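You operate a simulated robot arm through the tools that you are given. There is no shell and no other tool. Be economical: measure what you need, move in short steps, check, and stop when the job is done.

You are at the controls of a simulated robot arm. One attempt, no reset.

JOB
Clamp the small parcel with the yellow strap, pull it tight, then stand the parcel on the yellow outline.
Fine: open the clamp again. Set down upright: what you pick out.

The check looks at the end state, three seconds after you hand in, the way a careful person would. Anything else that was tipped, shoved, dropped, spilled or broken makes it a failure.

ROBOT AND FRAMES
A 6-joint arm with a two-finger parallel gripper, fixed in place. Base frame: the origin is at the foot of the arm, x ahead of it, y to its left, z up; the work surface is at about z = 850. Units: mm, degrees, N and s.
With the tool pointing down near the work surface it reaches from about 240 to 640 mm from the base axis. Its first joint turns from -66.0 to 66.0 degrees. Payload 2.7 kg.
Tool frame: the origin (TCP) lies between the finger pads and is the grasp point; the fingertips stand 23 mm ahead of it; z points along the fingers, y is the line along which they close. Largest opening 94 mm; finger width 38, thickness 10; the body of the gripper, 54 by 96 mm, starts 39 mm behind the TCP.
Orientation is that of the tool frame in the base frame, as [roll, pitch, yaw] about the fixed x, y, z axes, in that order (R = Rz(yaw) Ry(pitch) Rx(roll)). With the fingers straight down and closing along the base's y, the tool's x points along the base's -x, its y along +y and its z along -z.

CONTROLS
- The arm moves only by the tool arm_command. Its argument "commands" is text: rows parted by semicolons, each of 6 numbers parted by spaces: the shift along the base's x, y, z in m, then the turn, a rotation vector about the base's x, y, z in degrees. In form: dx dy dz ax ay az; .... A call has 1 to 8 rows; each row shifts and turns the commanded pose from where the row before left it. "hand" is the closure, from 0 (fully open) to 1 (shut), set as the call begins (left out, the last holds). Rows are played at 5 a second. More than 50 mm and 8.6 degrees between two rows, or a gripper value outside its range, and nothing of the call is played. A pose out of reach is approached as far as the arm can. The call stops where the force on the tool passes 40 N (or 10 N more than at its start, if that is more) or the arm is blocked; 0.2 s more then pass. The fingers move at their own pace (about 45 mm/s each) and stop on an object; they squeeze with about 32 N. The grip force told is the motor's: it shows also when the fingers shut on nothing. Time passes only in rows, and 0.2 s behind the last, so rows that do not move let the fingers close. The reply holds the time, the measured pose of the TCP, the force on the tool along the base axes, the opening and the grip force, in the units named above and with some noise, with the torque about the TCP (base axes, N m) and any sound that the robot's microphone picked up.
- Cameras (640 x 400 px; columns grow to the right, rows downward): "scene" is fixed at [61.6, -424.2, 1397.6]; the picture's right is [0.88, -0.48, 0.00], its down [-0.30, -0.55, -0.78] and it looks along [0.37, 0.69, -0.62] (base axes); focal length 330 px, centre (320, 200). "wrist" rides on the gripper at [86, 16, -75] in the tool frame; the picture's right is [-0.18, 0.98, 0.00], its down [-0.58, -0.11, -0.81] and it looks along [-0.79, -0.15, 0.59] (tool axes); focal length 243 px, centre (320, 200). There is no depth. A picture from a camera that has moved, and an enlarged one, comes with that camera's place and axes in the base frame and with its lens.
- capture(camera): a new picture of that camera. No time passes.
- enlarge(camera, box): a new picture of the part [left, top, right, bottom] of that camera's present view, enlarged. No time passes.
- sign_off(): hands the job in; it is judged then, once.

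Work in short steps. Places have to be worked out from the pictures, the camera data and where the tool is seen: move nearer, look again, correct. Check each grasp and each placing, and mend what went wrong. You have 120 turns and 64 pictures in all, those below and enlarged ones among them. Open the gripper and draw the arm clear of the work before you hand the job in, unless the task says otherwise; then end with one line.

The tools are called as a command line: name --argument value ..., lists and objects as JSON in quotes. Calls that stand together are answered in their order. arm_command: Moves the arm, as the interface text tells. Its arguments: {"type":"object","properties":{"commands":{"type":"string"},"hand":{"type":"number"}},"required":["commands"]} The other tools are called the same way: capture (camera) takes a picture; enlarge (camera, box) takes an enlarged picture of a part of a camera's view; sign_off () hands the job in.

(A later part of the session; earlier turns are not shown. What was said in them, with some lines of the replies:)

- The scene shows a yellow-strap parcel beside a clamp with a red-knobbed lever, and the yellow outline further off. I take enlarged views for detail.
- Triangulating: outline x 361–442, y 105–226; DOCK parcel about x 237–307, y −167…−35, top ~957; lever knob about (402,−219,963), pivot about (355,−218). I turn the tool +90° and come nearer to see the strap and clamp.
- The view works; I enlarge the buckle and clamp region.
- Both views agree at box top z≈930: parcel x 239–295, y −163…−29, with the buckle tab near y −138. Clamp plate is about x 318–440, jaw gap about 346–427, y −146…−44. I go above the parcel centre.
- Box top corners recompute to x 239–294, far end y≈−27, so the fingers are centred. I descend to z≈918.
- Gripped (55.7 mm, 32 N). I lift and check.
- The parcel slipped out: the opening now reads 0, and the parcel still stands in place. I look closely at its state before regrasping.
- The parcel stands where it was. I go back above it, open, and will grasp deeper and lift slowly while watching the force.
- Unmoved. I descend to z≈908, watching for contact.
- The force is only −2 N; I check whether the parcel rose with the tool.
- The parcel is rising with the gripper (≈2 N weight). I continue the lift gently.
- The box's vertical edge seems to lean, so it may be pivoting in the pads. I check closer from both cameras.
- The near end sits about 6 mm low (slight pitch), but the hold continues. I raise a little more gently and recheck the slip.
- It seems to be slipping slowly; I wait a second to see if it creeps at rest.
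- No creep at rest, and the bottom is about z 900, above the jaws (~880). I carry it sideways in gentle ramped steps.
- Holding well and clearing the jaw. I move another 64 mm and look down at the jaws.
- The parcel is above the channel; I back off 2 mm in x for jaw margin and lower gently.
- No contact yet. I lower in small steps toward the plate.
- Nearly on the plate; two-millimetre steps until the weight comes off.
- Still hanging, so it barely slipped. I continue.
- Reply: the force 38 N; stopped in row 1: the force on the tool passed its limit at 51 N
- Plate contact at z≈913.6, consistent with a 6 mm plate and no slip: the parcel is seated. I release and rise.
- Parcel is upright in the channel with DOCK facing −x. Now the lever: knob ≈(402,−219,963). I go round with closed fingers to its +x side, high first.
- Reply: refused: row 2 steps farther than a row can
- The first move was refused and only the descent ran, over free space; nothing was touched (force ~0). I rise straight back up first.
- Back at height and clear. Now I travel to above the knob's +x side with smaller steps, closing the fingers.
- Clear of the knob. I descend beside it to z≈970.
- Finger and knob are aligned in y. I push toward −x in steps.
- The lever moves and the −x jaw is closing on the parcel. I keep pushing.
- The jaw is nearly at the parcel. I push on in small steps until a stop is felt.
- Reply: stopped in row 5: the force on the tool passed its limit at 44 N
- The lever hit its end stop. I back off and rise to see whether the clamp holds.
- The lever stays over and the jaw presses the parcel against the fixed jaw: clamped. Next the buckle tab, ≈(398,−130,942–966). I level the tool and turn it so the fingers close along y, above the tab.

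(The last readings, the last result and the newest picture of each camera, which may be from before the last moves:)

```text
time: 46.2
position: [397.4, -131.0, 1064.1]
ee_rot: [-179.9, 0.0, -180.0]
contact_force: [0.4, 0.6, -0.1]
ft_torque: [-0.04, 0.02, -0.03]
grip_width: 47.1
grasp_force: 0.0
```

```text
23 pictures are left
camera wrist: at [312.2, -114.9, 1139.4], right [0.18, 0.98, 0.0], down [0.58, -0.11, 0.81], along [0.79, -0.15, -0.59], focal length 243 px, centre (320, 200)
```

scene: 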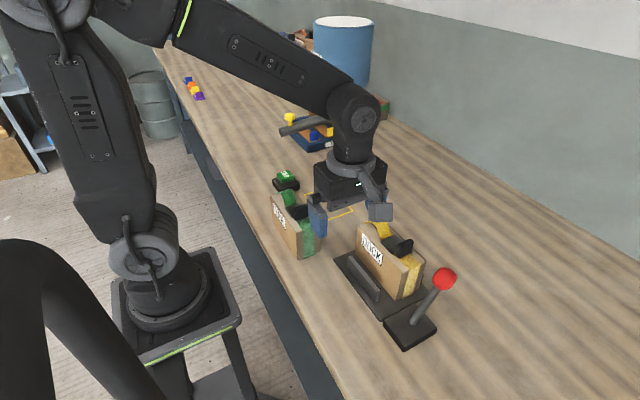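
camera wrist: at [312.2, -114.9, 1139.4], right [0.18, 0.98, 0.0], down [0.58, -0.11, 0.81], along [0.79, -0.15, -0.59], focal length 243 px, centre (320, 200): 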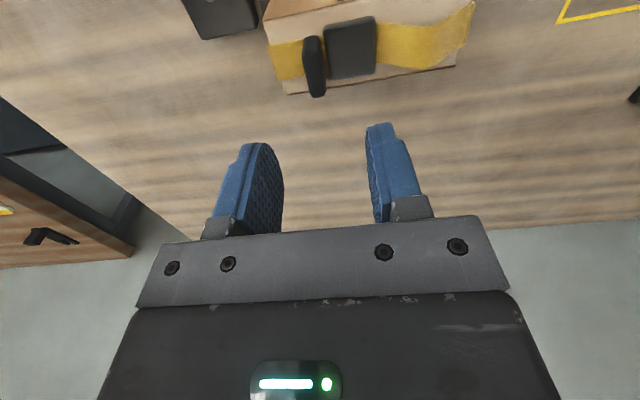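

From here the tab is at ≈(398,−136), about 12 mm thick in y. I shift and descend over it so the tips stay just above the buckle base.

arm_command --commands "0 -0.005 -0.02 0 0 0;0 0 -0.025 0 0 0;0 0 -0.02 0 0 0;0 0 -0.012 0 0 0;0 0 0 0 0 0"

enlarge --camera "scene" --box '[320, 170, 450, 300]'

```text
time: 47.4
position: [398.1, -136.3, 988.6]
ee_rot: [-179.9, 0.0, -179.8]
contact_force: [0.4, 0.1, 0.4]
ft_torque: [-0.01, 0.0, -0.02]
grip_width: 46.9
grasp_force: 0.1
```

```text
3.08 times, centred on (385, 235) of scene
camera zoom: at [61.6, -424.2, 1397.6], right [0.88, -0.48, 0.0], down [-0.3, -0.55, -0.78], along [0.37, 0.69, -0.62], focal length 1015 px, centre (120, 92)
```

zoom: 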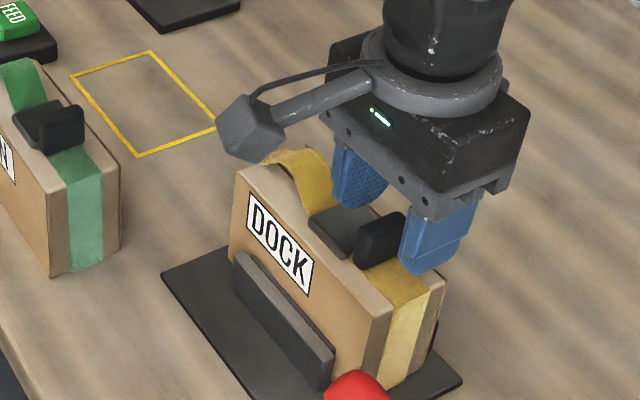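

The fingers straddle the tab. I lower 16 mm more and close.

arm_command --commands "0 0 -0.008 0 0 0;0 0 -0.005 0 0 0;0 0 -0.003 0 0 0;0 0 0 0 0 0"

arm_command --commands "0 0 0 0 0 0;0 0 0 0 0 0;0 0 0 0 0 0;0 0 0 0 0 0" --hand 1

enlarge --camera "scene" --box '[320, 170, 450, 300]'

```text
time: 48.4
position: [398.2, -134.6, 972.6]
ee_rot: [-179.9, 0.0, -179.7]
contact_force: [-2.1, 0.3, 7.6]
ft_torque: [0.22, 0.13, 0.01]
grip_width: 47.1
grasp_force: 0.3
```

```text
time: 49.4
position: [398.9, -135.6, 973.6]
ee_rot: [-179.9, 0.1, -179.8]
contact_force: [1.4, 4.2, 13.5]
ft_torque: [0.17, 0.17, -0.24]
grip_width: 11.2
grasp_force: 32.0
```

```text
3.08 times, centred on (385, 235) of scene
camera zoom: at [61.4, -424.0, 1397.7], right [0.88, -0.48, 0.0], down [-0.3, -0.55, -0.78], along [0.37, 0.69, -0.62], focal length 1015 px, centre (120, 92)
```

zoom: 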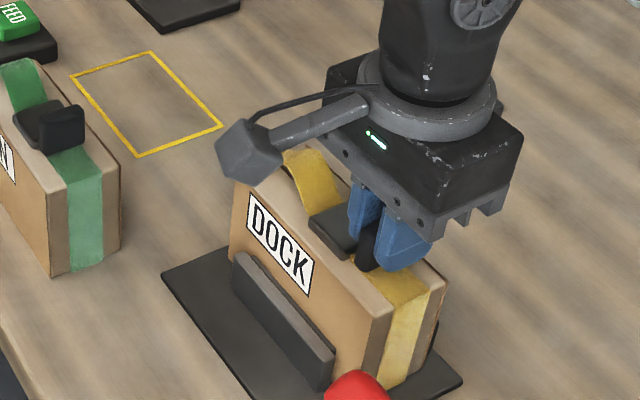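

The tab is held (11.2 mm). I ease 1 mm up to relieve the contact, then try a gentle pull toward −y and read the force.

arm_command --commands "0 0 0.001 0 0 0;0 0 0 0 0 0"

arm_command --commands "0 -0.001 0 0 0 0;0 -0.001 0 0 0 0;0 -0.001 0 0 0 0;0 0 0 0 0 0"

```text
time: 50.0
position: [398.2, -134.4, 971.8]
ee_rot: [-180.0, 0.0, -179.8]
contact_force: [8.9, 0.7, 0.2]
ft_torque: [0.01, -0.75, -0.24]
grip_width: 11.3
grasp_force: 32.5
```

```text
time: 51.0
position: [398.3, -137.6, 973.8]
ee_rot: [-179.9, 0.1, -179.8]
contact_force: [9.6, 1.9, -4.9]
ft_torque: [0.05, -0.82, -0.19]
grip_width: 11.2
grasp_force: 31.5
```

It gives 3 mm with barely any resistance. I continue a bit further.

arm_command --commands "0 -0.002 0 0 0 0;0 -0.002 0 0 0 0;0 -0.002 0 0 0 0;0 -0.002 0 0 0 0;0 0 0 0 0 0"

enlarge --camera "scene" --box '[320, 170, 450, 300]'

```text
time: 52.2
position: [396.7, -146.7, 973.5]
ee_rot: [-179.9, 0.0, -179.8]
contact_force: [5.5, 2.3, 2.5]
ft_torque: [0.09, 0.04, -0.25]
grip_width: 11.4
grasp_force: 31.9
```

```text
3.08 times, centred on (385, 235) of scene
camera zoom: at [61.7, -424.1, 1397.6], right [0.88, -0.48, 0.0], down [-0.3, -0.55, -0.78], along [0.37, 0.69, -0.62], focal length 1015 px, centre (120, 92)
```

zoom: 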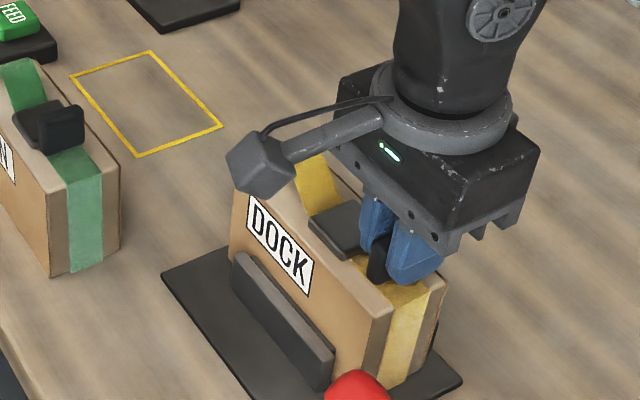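

The tab slides away from the buckle base toward −y; the parcel stays put. I keep pulling until something tightens.

arm_command --commands "0 -0.002 0 0 0 0;0 -0.002 0 0 0 0;0 -0.002 0 0 0 0;0 -0.002 0 0 0 0;0 0 0 0 0 0"

arm_command --commands "0 -0.002 0 0 0 0;0 -0.002 0 0 0 0;0 -0.002 0 0 0 0;0 0 0 0 0 0"

enlarge --camera "scene" --box '[320, 170, 450, 300]'

```text
time: 53.4
position: [398.6, -155.0, 973.2]
ee_rot: [-179.9, 0.1, -179.8]
contact_force: [4.0, 5.2, 9.4]
ft_torque: [0.3, 0.37, -0.31]
grip_width: 11.2
grasp_force: 32.0
```

```text
time: 54.4
position: [397.6, -161.1, 973.4]
ee_rot: [-179.8, 0.0, -179.9]
contact_force: [5.2, 5.7, 4.0]
ft_torque: [0.3, 0.11, -0.32]
grip_width: 10.8
grasp_force: 32.5
```

```text
3.08 times, centred on (385, 235) of scene
camera zoom: at [61.7, -424.0, 1397.7], right [0.88, -0.48, 0.0], down [-0.3, -0.55, -0.78], along [0.37, 0.69, -0.62], focal length 1015 px, centre (120, 92)
```

zoom: 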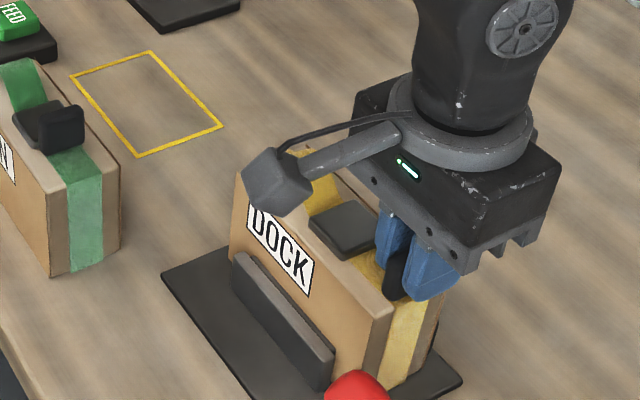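

Resistance rises (2→6 N) — the strap tightens this way. I pull on in short steps, listening for a click.

arm_command --commands "0 -0.002 0 0 0 0;0 -0.002 0 0 0 0;0 -0.002 0 0 0 0;0 0 0 0 0 0"

arm_command --commands "0 -0.002 0 0 0 0;0 -0.002 0 0 0 0;0 0 0 0 0 0"

```text
time: 55.4
position: [397.4, -166.9, 972.8]
ee_rot: [-179.8, 0.0, -179.8]
contact_force: [7.9, 6.4, 2.0]
ft_torque: [0.28, -0.27, -0.37]
grip_width: 11.1
grasp_force: 31.6
```

```text
time: 56.2
position: [397.5, -170.7, 972.6]
ee_rot: [-179.9, 0.0, -179.8]
contact_force: [9.2, 6.4, 0.3]
ft_torque: [0.28, -0.36, -0.35]
grip_width: 11.2
grasp_force: 31.6
```

arm_command --commands "0 -0.002 0 0 0 0;0 -0.002 0 0 0 0;0 -0.002 0 0 0 0;0 0 0 0 0 0"

enlarge --camera "scene" --box '[320, 170, 450, 300]'

```text
time: 57.2
position: [397.7, -176.9, 972.4]
ee_rot: [-179.9, 0.0, -179.8]
contact_force: [5.3, 7.6, 1.8]
ft_torque: [0.32, 0.07, -0.35]
grip_width: 11.5
grasp_force: 32.2
```

```text
3.08 times, centred on (385, 235) of scene
camera zoom: at [61.7, -424.0, 1397.7], right [0.88, -0.48, 0.0], down [-0.3, -0.55, -0.78], along [0.37, 0.69, -0.62], focal length 1015 px, centre (120, 92)
```

zoom: 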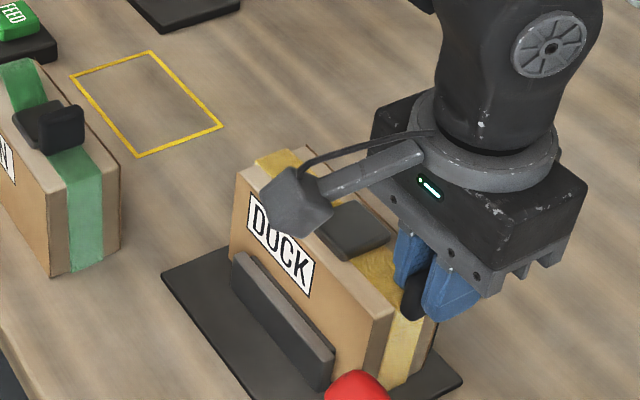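

The hump at the +y end has flattened; force is 7.6 N and still smooth. I pull further.

arm_command --commands "0 -0.002 0 0 0 0;0 -0.002 0 0 0 0;0 -0.002 0 0 0 0;0 0 0 0 0 0"

arm_command --commands "0 -0.002 0 0 0 0;0 -0.002 0 0 0 0;0 -0.002 0 0 0 0;0 0 0 0 0 0"

```text
time: 58.2
position: [398.8, -182.1, 973.0]
ee_rot: [-179.9, 0.1, -179.8]
contact_force: [6.8, 9.3, 0.6]
ft_torque: [0.33, -0.04, -0.33]
grip_width: 11.0
grasp_force: 32.0
```

```text
time: 59.2
position: [397.5, -186.9, 973.6]
ee_rot: [179.9, 0.0, -179.8]
contact_force: [7.5, 13.1, 0.0]
ft_torque: [0.58, -0.23, -0.36]
grip_width: 11.2
grasp_force: 31.9
```

Force now climbs steeply (9→13 N); I continue in 1.5 mm steps.

arm_command --commands "0 -0.0015 0 0 0 0;0 -0.0015 0 0 0 0;0 0 0 0 0 0"

enlarge --camera "scene" --box '[320, 170, 450, 300]'

```text
time: 60.0
position: [398.5, -191.1, 972.3]
ee_rot: [-179.9, 0.0, -179.8]
contact_force: [7.3, 10.2, -1.6]
ft_torque: [0.61, -0.33, -0.34]
grip_width: 11.5
grasp_force: 32.0
```

```text
3.08 times, centred on (385, 235) of scene
camera zoom: at [61.8, -423.9, 1397.7], right [0.88, -0.48, 0.0], down [-0.3, -0.55, -0.78], along [0.37, 0.69, -0.62], focal length 1015 px, centre (120, 92)
```

zoom: 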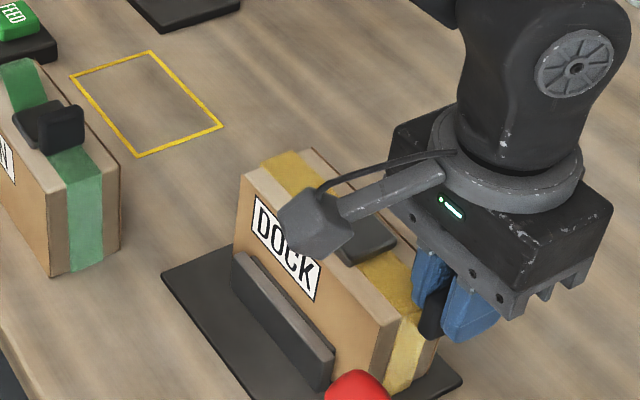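

The strap lies flat at the far end and the box itself has just crept ~3 mm in the jaws, so the strap has run out of slack. I release and see whether it stays.

arm_command --commands "0 0.001 0 0 0 0;0 0 0 0 0 0" --hand 0.7

arm_command --commands "0 0 0.01 0 0 0;0 0 0.03 0 0 0;0 0 0.03 0 0 0;0 0 0.03 0 0 0;0 0 0 0 0 0"

capture --camera "wrist"

enlarge --camera "scene" --box '[320, 170, 450, 300]'

```text
time: 60.6
position: [398.1, -190.7, 973.6]
ee_rot: [-179.9, 0.0, -179.8]
contact_force: [0.5, 0.2, 0.6]
ft_torque: [-0.01, -0.04, -0.02]
grip_width: 28.3
grasp_force: 0.1
```

```text
time: 61.8
position: [397.4, -191.0, 1075.0]
ee_rot: [-179.9, 0.0, -179.8]
contact_force: [0.6, 0.5, -0.5]
ft_torque: [0.03, -0.01, 0.0]
grip_width: 28.2
grasp_force: 0.0
```

```text
16 pictures are left
camera wrist: at [311.8, -174.8, 1147.9], right [0.18, 0.98, 0.0], down [0.58, -0.11, 0.81], along [0.79, -0.15, -0.59], focal length 243 px, centre (320, 200)
```

wrist: 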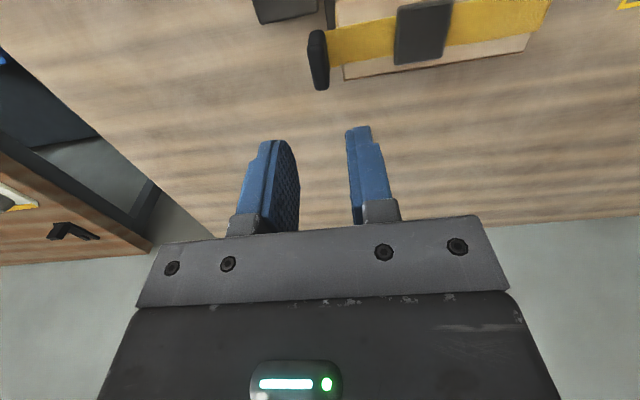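

```text
3.08 times, centred on (385, 235) of scene
camera zoom: at [61.6, -424.2, 1397.6], right [0.88, -0.48, 0.0], down [-0.3, -0.55, -0.78], along [0.37, 0.69, -0.62], focal length 1015 px, centre (120, 92)
```

zoom: 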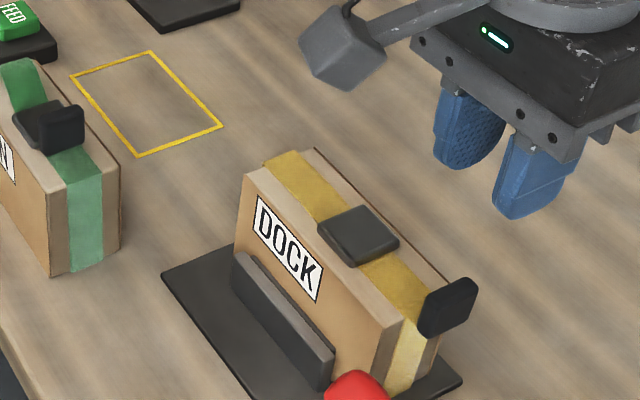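

The tab stays pulled out and the strap lies flat all round: tight. Now I reopen the clamp: I go to the −x side of the knob (≈307,−219,962), turning back to yaw −90.

arm_command --commands "-0.015 -0.005 0 0 0 8.4;-0.018 -0.005 0 0 0 8.4;-0.018 -0.005 0 0 0 8.4;-0.018 -0.005 0 0 0 8.4;-0.018 -0.005 0 0 0 8.4;-0.018 -0.005 0 0 0 8.4;-0.018 -0.005 0 0 0 8.4;-0.012 -0.002 0 0 0 8.4" --hand 1

```text
time: 63.6
position: [263.8, -228.3, 1072.1]
ee_rot: [-179.9, -0.1, -112.5]
contact_force: [-0.2, 0.3, -0.5]
ft_torque: [-0.03, -0.02, 0.01]
grip_width: 0.0
grasp_force: 32.1
```

arm_command --commands "0 0 -0.01 0 0 8.4;0 0 -0.025 0 0 8.4;0 0 -0.025 0 0 5.9;0 0 -0.025 0 0 0;0 0 -0.02 0 0 0;0 0 0 0 0 0"

enlarge --camera "scene" --box '[260, 190, 440, 370]'

```text
time: 65.0
position: [262.6, -228.1, 967.9]
ee_rot: [-179.9, 0.0, -89.9]
contact_force: [0.5, 0.8, -0.3]
ft_torque: [0.01, -0.05, -0.01]
grip_width: 0.0
grasp_force: 31.8
```

```text
2.22 times, centred on (350, 280) of scene
camera zoom: at [61.6, -424.2, 1397.6], right [0.88, -0.48, 0.0], down [-0.3, -0.55, -0.78], along [0.37, 0.69, -0.62], focal length 733 px, centre (253, 22)
```

zoom: 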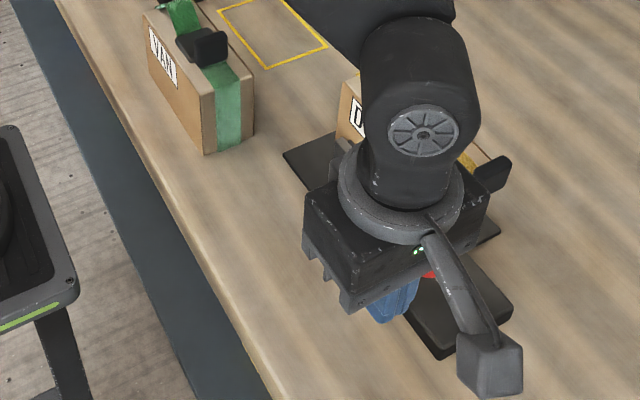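

In position with the knob just on the +x side of the fingers. I push +x.

arm_command --commands "0.01 0 0 0 0 0;0.01 0 0 0 0 0;0.008 0 0 0 0 0;0.008 0 0 0 0 0;0.01 0 0 0 0 0;0.01 0 0 0 0 0;0.01 0 0 0 0 0;0 0 0 0 0 0"

arm_command --commands "0.01 0 0 0 0 0;0.01 0 0 0 0 0;0.01 0 0 0 0 0;0.007 0 0 0 0 0;0.005 0 0 0 0 0;0 0 0 0 0 0"

enlarge --camera "scene" --box '[300, 170, 480, 350]'

```text
time: 66.8
position: [328.0, -227.1, 968.0]
ee_rot: [179.9, 0.0, -89.9]
contact_force: [-0.4, 0.5, 0.4]
ft_torque: [-0.03, 0.01, -0.03]
grip_width: 0.0
grasp_force: 32.1
```

```text
time: 68.2
position: [369.7, -228.4, 967.3]
ee_rot: [-179.8, 0.0, -89.9]
contact_force: [-1.3, 0.2, -0.2]
ft_torque: [0.01, -0.01, -0.02]
grip_width: 0.0
grasp_force: 31.6
```

```text
2.22 times, centred on (390, 260) of scene
camera zoom: at [61.6, -424.2, 1397.6], right [0.88, -0.48, 0.0], down [-0.3, -0.55, -0.78], along [0.37, 0.69, -0.62], focal length 733 px, centre (164, 67)
```

zoom: 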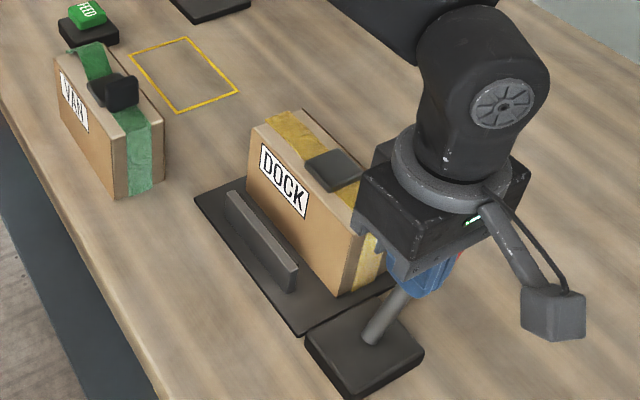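

The jaw has drawn back. A little further to the lever's stop.

arm_command --commands "0.003 0 0 0 0 0;0.003 0 0 0 0 0;0.003 0 0 0 0 0;0.003 0 0 0 0 0;0 0 0 0 0 0"

```text
time: 69.0
position: [372.7, -227.9, 967.6]
ee_rot: [179.1, 0.2, -90.0]
contact_force: [-12.4, 2.1, 8.6]
ft_torque: [0.07, 0.09, 0.05]
grip_width: 0.0
grasp_force: 32.5
stopped in row 3: the force on the tool passed its limit at 44 N (the readings are from after the stop); the commanded pose is now the measured one
```

Lever at its open stop. I back off, level, and rise, then move above the parcel.

arm_command --commands "-0.015 0 0 0 -0.9 0;-0.015 0 0.01 0 0 0;0 0 0.04 0 0 0;0 0 0.045 0 0 0;0 0 0 0 0 0" --hand 1

```text
time: 70.2
position: [345.1, -227.8, 1062.4]
ee_rot: [-179.8, 0.2, -90.0]
contact_force: [0.7, 1.5, 0.2]
ft_torque: [0.01, -0.01, 0.0]
grip_width: 0.1
grasp_force: 32.0
```

arm_command --commands "0.008 0.019 0 0 0 0;0.009 0.025 0 0 0 0;0.009 0.025 0 0 0 0;0.009 0.025 0 0 0 0;0.009 0.025 0 0 0 0;0.009 0.012 0 0 0 0;0 0 -0.03 0 0 0;0 0 -0.02 0 0 0" --hand 0

capture --camera "wrist"

enlarge --camera "scene" --box '[310, 180, 470, 340]'

```text
time: 72.0
position: [397.5, -97.6, 1012.9]
ee_rot: [-179.9, 0.3, -89.9]
contact_force: [-0.7, 0.6, 0.1]
ft_torque: [0.02, 0.03, 0.04]
grip_width: 94.1
grasp_force: 0.1
```

```text
12 pictures are left
camera wrist: at [382.6, -184.4, 1085.9], right [-0.98, 0.18, 0.0], down [0.11, 0.58, 0.81], along [0.15, 0.79, -0.59], focal length 243 px, centre (320, 200)
```

wrist: 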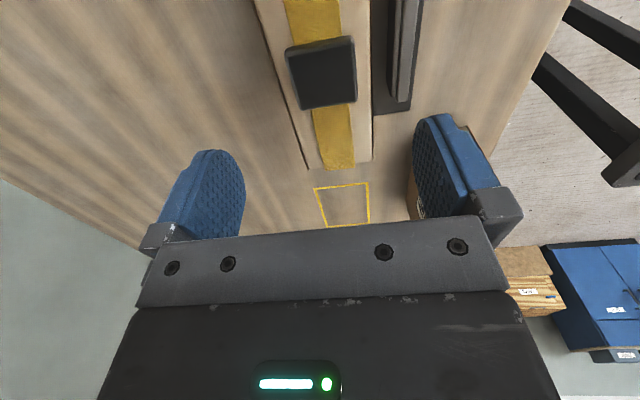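

```text
2.50 times, centred on (390, 260) of scene
camera zoom: at [61.6, -424.2, 1397.6], right [0.88, -0.48, 0.0], down [-0.3, -0.55, -0.78], along [0.37, 0.69, -0.62], focal length 825 px, centre (145, 50)
```

zoom: 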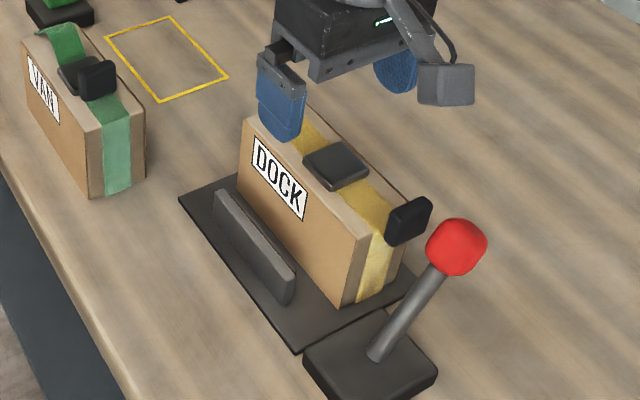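

Parcel top computes to x 367–422, +y end −34, so its centre is ≈(395,−98). The pulled-out tab (y≈−192, top ~963) lies under my wrist camera, so I grasp slightly higher (z≈923) and descend carefully.

arm_command --commands "-0.0025 0.002 -0.02 0 0 0;0 0 -0.025 0 0 0;0 0 -0.02 0 0 0;0 0 -0.012 0 0 0;0 0 -0.008 0 0 0;0 0 0 0 0 0"

enlarge --camera "scene" --box '[330, 180, 450, 300]'

```text
time: 73.4
position: [394.5, -95.2, 927.6]
ee_rot: [-179.8, 0.2, -90.0]
contact_force: [-0.1, -0.6, -0.5]
ft_torque: [-0.02, 0.04, 0.04]
grip_width: 93.8
grasp_force: 0.0
```

```text
3.33 times, centred on (390, 240) of scene
camera zoom: at [61.6, -424.2, 1397.6], right [0.88, -0.48, 0.0], down [-0.3, -0.55, -0.78], along [0.37, 0.69, -0.62], focal length 1100 px, centre (87, 67)
```

zoom: 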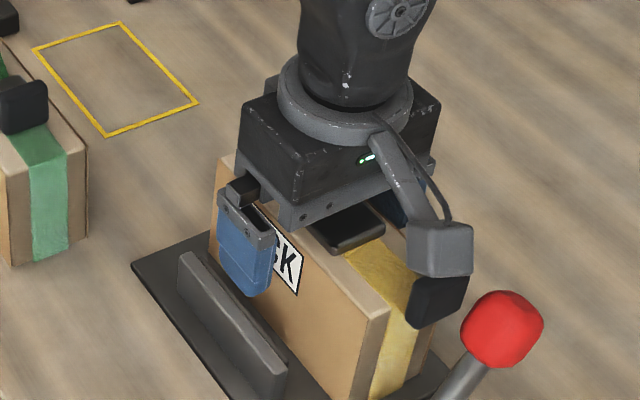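

Camera just clears the tab. I go 3 mm lower, then close.

arm_command --commands "0 0 -0.003 0 0 0;0 0 0 0 0 0"

arm_command --commands "0 0 0 0 0 0;0 0 0 0 0 0;0 0 0 0 0 0;0 0 0 0 0 0;0 0 0 0 0 0" --hand 1

arm_command --commands "0 0 0.001 0 0 0;0 0 0.002 0 0 0;0 0 0.002 0 0 0;0 0 0.002 0 0 0;0 0 0 0 0 0"

```text
time: 74.0
position: [396.0, -93.9, 924.5]
ee_rot: [-179.8, 0.3, -90.0]
contact_force: [-0.2, -0.3, -0.8]
ft_torque: [-0.01, 0.01, -0.01]
grip_width: 94.1
grasp_force: 0.1
```

```text
time: 75.2
position: [392.7, -96.2, 923.1]
ee_rot: [179.8, 0.3, -90.0]
contact_force: [-20.8, -0.2, 5.2]
ft_torque: [-0.07, 0.46, -0.02]
grip_width: 55.9
grasp_force: 31.8
```

```text
time: 76.4
position: [393.7, -93.8, 931.0]
ee_rot: [179.8, 0.2, -90.0]
contact_force: [-14.5, 1.1, -8.7]
ft_torque: [0.15, 0.82, -0.09]
grip_width: 55.6
grasp_force: 32.1
```

The −x side force shows the parcel is against the fixed jaw, ~3 mm off my centre. I shift −3 mm in x to relieve it before lifting further.

arm_command --commands "-0.0015 0 0 0 0 0;-0.0015 0 0 0 0 0;0 0 0 0 0 0"

arm_command --commands "0 0 0.001 0 0 0;0 0 0.002 0 0 0;0 0 0.002 0 0 0;0 0 0.002 0 0 0;0 0 0 0 0 0"

enlarge --camera "scene" --box '[330, 180, 450, 300]'

```text
time: 77.2
position: [393.3, -93.7, 931.6]
ee_rot: [-179.6, 0.2, -90.1]
contact_force: [-6.0, 2.9, -2.9]
ft_torque: [0.23, 0.37, -0.25]
grip_width: 56.1
grasp_force: 32.2
```

```text
time: 78.4
position: [392.7, -94.7, 937.7]
ee_rot: [-179.9, 0.2, -90.1]
contact_force: [0.1, -0.5, -1.8]
ft_torque: [0.02, -0.01, 0.0]
grip_width: 56.1
grasp_force: 32.5
```

```text
3.33 times, centred on (390, 240) of scene
camera zoom: at [61.6, -424.2, 1397.6], right [0.88, -0.48, 0.0], down [-0.3, -0.55, -0.78], along [0.37, 0.69, -0.62], focal length 1100 px, centre (87, 67)
```

zoom: 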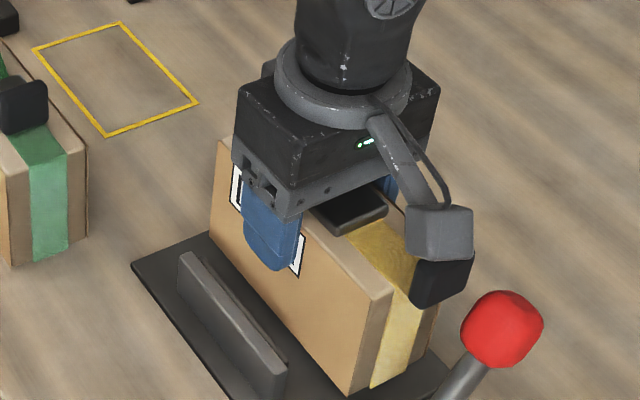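

Free hanging, 1.8 N, pitch fine. I raise 25 mm slowly.

arm_command --commands "0 0 0.002 0 0 0;0 0 0.004 0 0 0;0 0 0.005 0 0 0;0 0 0.005 0 0 0;0 0 0.005 0 0 0;0 0 0.004 0 0 0;0 0 0.002 0 0 0;0 0 0 0 0 0"

arm_command --commands "0 0.003 0 0 0 0;0 0.007 0 0 0 0;0.001 0.01 0 0 0 0;0.001 0.011 0 0 0 0;0.001 0.011 0 0 0 0;0 0.01 0 0 0 0;0 0.007 0 0 0 0;0 0.003 0 0 0 0"

capture --camera "scene"

```text
time: 80.2
position: [392.5, -95.1, 966.0]
ee_rot: [-179.7, 0.2, -90.0]
contact_force: [0.4, 0.1, -1.8]
ft_torque: [0.05, -0.01, 0.03]
grip_width: 55.8
grasp_force: 32.0
```

```text
time: 82.0
position: [396.3, -32.8, 964.2]
ee_rot: [-179.9, 0.2, -90.0]
contact_force: [-0.5, 0.1, -2.1]
ft_torque: [0.04, 0.01, -0.05]
grip_width: 55.9
grasp_force: 32.0
```

```text
8 pictures are left
```

scene: 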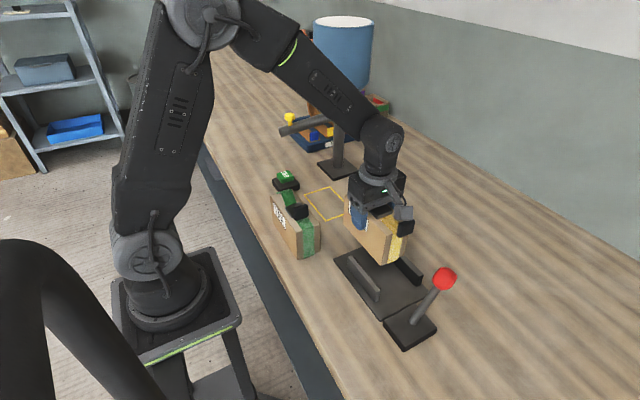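

Holding well. I carry on in +y.

arm_command --commands "0 0.003 0 0 0 0;0.001 0.008 0 0 0 0;0.001 0.012 0 0 0 0;0.001 0.013 0 0 0 0;0.001 0.013 0 0 0 0;0.001 0.012 0 0 0 0;0 0.008 0 0 0 0;0 0.003 0 0 0 0"

arm_command --commands "0 0.003 0 0 0 0;0.001 0.008 0 0 0 0;0 0.012 0 0 0 0;0 0.013 0 0 0 0;0 0.013 0 0 0 0;0 0.012 0 0 0 0;0 0.008 0 0 0 0;0 0.003 0 0 0 0"

capture --camera "scene"

```text
time: 83.8
position: [399.7, 38.8, 964.9]
ee_rot: [-179.8, 0.2, -90.0]
contact_force: [-0.3, 0.4, -2.9]
ft_torque: [0.02, 0.02, 0.01]
grip_width: 55.9
grasp_force: 31.8
```

```text
time: 85.6
position: [401.0, 112.3, 965.6]
ee_rot: [-179.8, 0.1, -90.0]
contact_force: [0.8, -0.2, -2.4]
ft_torque: [0.03, 0.0, 0.0]
grip_width: 56.1
grasp_force: 32.3
```

```text
7 pictures are left
```

scene: 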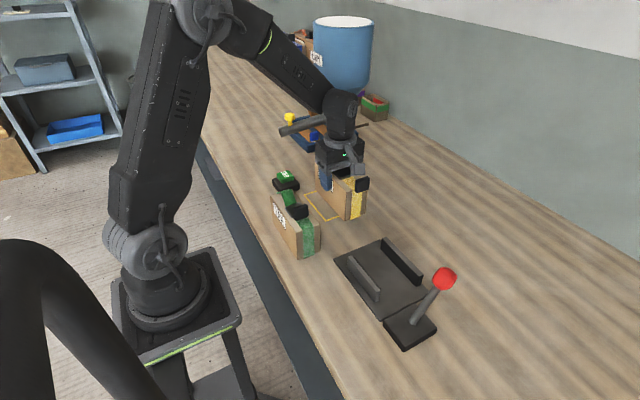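

The chute end (ray solution y≥287) leaves room for the wrist. I go the last 57 mm in y slowly, then look.

arm_command --commands "0 0.003 0 0 0 0;0 0.007 0 0 0 0;0.001 0.009 0 0 0 0;0 0.01 0 0 0 0;0 0.01 0 0 0 0;0 0.009 0 0 0 0;0 0.006 0 0 0 0;0 0.003 0 0 0 0"

enlarge --camera "scene" --box '[260, 60, 420, 260]'

```text
time: 87.4
position: [400.5, 168.4, 965.9]
ee_rot: [-180.0, 0.2, -90.0]
contact_force: [-0.3, -0.3, -2.4]
ft_torque: [0.05, 0.05, 0.0]
grip_width: 55.8
grasp_force: 31.8
```

```text
2.00 times, centred on (340, 160) of scene
camera zoom: at [61.6, -424.1, 1397.6], right [0.88, -0.48, 0.0], down [-0.3, -0.55, -0.78], along [0.37, 0.69, -0.62], focal length 660 px, centre (280, 280)
```

zoom: 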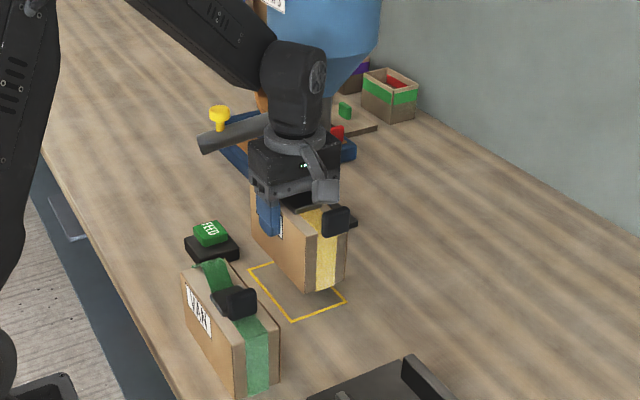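

The parcel is above the outline: its footprint computes to centre ≈(401,165) versus outline (402,166). I lower gently.

arm_command --commands "0.001 0.001 -0.002 0 0 0;0 0 -0.005 0 0 0;0 0 -0.007 0 0 0;0 0 -0.008 0 0 0;0 0 -0.007 0 0 0;0 0 -0.005 0 0 0;0 0 -0.003 0 0 0;0 0 0 0 0 0"

enlarge --camera "scene" --box '[280, 140, 400, 260]'

```text
time: 89.2
position: [403.1, 168.9, 927.1]
ee_rot: [-179.8, 0.2, -90.0]
contact_force: [0.2, 0.0, -1.4]
ft_torque: [0.05, -0.01, -0.01]
grip_width: 55.7
grasp_force: 31.9
```

```text
3.33 times, centred on (340, 200) of scene
camera zoom: at [61.6, -424.2, 1397.6], right [0.88, -0.48, 0.0], down [-0.3, -0.55, -0.78], along [0.37, 0.69, -0.62], focal length 1100 px, centre (253, 200)
```

zoom: 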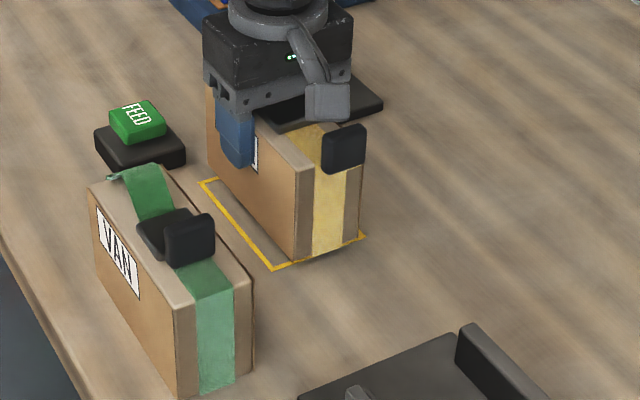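

The near end seems to overhang the outline slightly; I check precisely with an enlarged view before setting down.

enlarge --camera "scene" --box '[310, 160, 370, 230]'

```text
5.71 times, centred on (340, 195) of scene
camera zoom: at [61.6, -424.2, 1397.6], right [0.88, -0.48, 0.0], down [-0.3, -0.55, -0.78], along [0.37, 0.69, -0.62], focal length 1885 px, centre (206, 229)
```

zoom: 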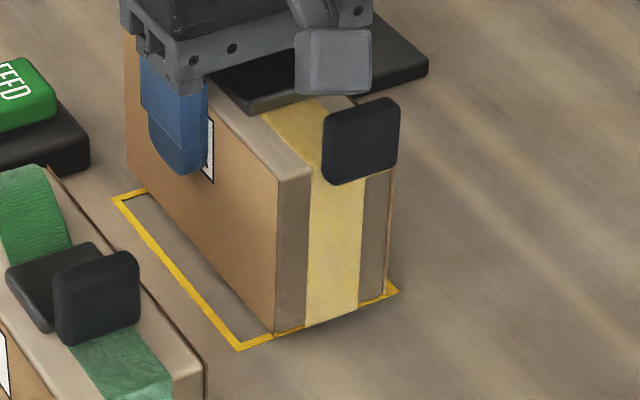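

Now precise: parcel y 97–229, outline 104–228, x centred. I shift +3 mm in y and lower to contact.

arm_command --commands "0 0.001 -0.001 0 0 0;0 0.002 -0.002 0 0 0;0 0 -0.002 0 0 0;0 0 0 0 0 0"

arm_command --commands "0 0 -0.0015 0 0 0;0 0 0 0 0 0"

arm_command --commands "0 0 -0.0015 0 0 0;0 0 0 0 0 0"

```text
time: 90.2
position: [402.7, 172.0, 923.4]
ee_rot: [-179.8, 0.2, -90.0]
contact_force: [0.9, 0.3, -2.5]
ft_torque: [0.03, 0.03, -0.02]
grip_width: 56.1
grasp_force: 31.6
```

```text
time: 90.8
position: [402.1, 172.6, 921.6]
ee_rot: [-179.8, 0.2, -90.0]
contact_force: [0.7, -0.5, -2.5]
ft_torque: [0.02, 0.03, 0.01]
grip_width: 56.0
grasp_force: 31.8
```

```text
time: 91.4
position: [402.6, 172.0, 919.9]
ee_rot: [-179.9, 0.2, -90.0]
contact_force: [0.4, 0.2, -1.6]
ft_torque: [0.03, 0.01, 0.0]
grip_width: 56.0
grasp_force: 32.1
```

arm_command --commands "0 0 -0.0015 0 0 0;0 0 0 0 0 0"

arm_command --commands "0 0 -0.001 0 0 0;0 0 0 0 0 0"

```text
time: 92.0
position: [403.5, 171.9, 920.0]
ee_rot: [-179.7, 0.2, -90.1]
contact_force: [0.8, -0.2, -2.5]
ft_torque: [0.0, 0.0, -0.03]
grip_width: 55.9
grasp_force: 32.0
```

```text
time: 92.6
position: [403.1, 172.4, 919.2]
ee_rot: [-179.9, 0.2, -90.0]
contact_force: [-0.3, -0.4, -2.4]
ft_torque: [0.08, -0.01, 0.04]
grip_width: 55.7
grasp_force: 31.8
```

Still hanging at 919; expected contact ≈918. I continue by 1 mm.

arm_command --commands "0 0 -0.001 0 0 0;0 0 0 0 0 0"

arm_command --commands "0 0 -0.001 0 0 0;0 0 0 0 0 0"

```text
time: 93.2
position: [403.1, 172.9, 917.8]
ee_rot: [-179.8, 0.1, -90.0]
contact_force: [-3.2, 0.8, 9.9]
ft_torque: [-0.12, 0.56, -0.02]
grip_width: 55.8
grasp_force: 32.1
```

```text
time: 93.8
position: [403.7, 172.4, 917.3]
ee_rot: [-179.8, 0.2, -89.9]
contact_force: [-7.0, -2.0, 28.9]
ft_torque: [-0.4, 0.82, -0.06]
grip_width: 55.9
grasp_force: 31.7
```

Firm table contact. I ease up 1 mm, open, and rise slowly.

arm_command --commands "0 0 0.001 0 0 0;0 0 0 0 0 0"

arm_command --commands "0 0 0 0 0 0;0 0 0 0 0 0;0 0 0 0 0 0;0 0 0 0 0 0" --hand 0

arm_command --commands "0 0 0.005 0 0 0;0 0 0.015 0 0 0;0 0 0.02 0 0 0;0 -0.005 0.02 0 0 0;0 -0.02 0.01 0 0 0;0 -0.03 0.01 0 0 0;0 -0.04 0.01 0 0 0;0 -0.04 0 0 0 0"

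capture --camera "scene"

```text
time: 94.4
position: [403.2, 172.3, 917.8]
ee_rot: [-179.7, 0.2, -90.0]
contact_force: [-2.2, -2.0, 24.3]
ft_torque: [-0.07, 0.47, 0.06]
grip_width: 55.7
grasp_force: 32.0
```

```text
time: 95.4
position: [403.4, 171.4, 916.6]
ee_rot: [-179.8, 0.2, -90.1]
contact_force: [0.1, -0.4, 0.3]
ft_torque: [0.02, -0.01, 0.0]
grip_width: 94.2
grasp_force: 0.1
```

```text
time: 97.2
position: [402.5, 37.2, 1006.4]
ee_rot: [-179.8, 0.2, -89.9]
contact_force: [-1.3, -0.5, 0.2]
ft_torque: [0.02, 0.0, 0.02]
grip_width: 93.9
grasp_force: 0.0
```

```text
3 pictures are left
```

scene: 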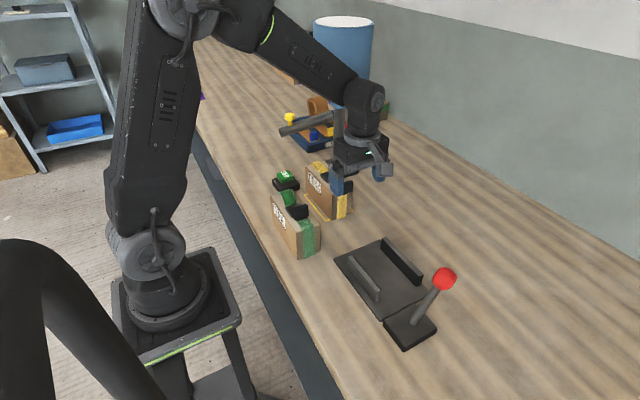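

The parcel stands. I draw the arm further clear and take a close look.

arm_command --commands "0 -0.02 0.03 0 0 0;0 -0.03 0.03 0 0 0;0 -0.03 0.03 0 0 0;0 -0.03 0.03 0 0 0;0 -0.03 0.02 0 0 0;0 -0.02 0.01 0 0 0;0 0 0 0 0 0"

enlarge --camera "scene" --box '[260, 140, 380, 260]'

```text
time: 98.8
position: [403.6, -121.3, 1156.5]
ee_rot: [-179.9, 0.2, -90.0]
contact_force: [-0.2, -0.5, -0.3]
ft_torque: [0.0, -0.03, -0.01]
grip_width: 94.1
grasp_force: 0.1
```

```text
3.33 times, centred on (320, 200) of scene
camera zoom: at [61.6, -424.2, 1397.6], right [0.88, -0.48, 0.0], down [-0.3, -0.55, -0.78], along [0.37, 0.69, -0.62], focal length 1100 px, centre (320, 200)
```

zoom: 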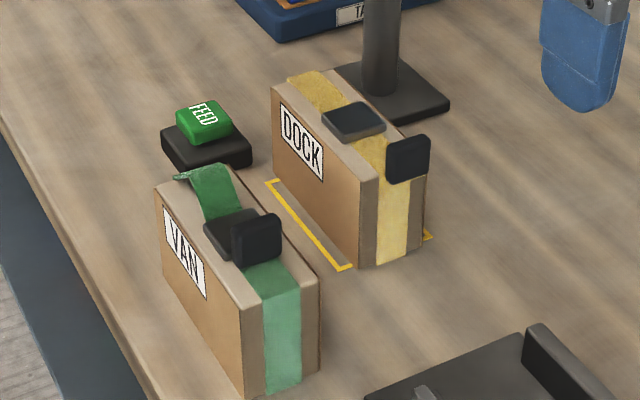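

The parcel stands upright and centred on the yellow outline, its strap is tight, the clamp is open, and the arm is clear. I hand in.

sign_off

```text
The job is handed in.
```

The yellow-strap parcel was clamped, its strap pulled tight, and it now stands upright on the yellow outline, overhanging it by about 4 mm at the near end; the clamp is open again and the arm is clear.
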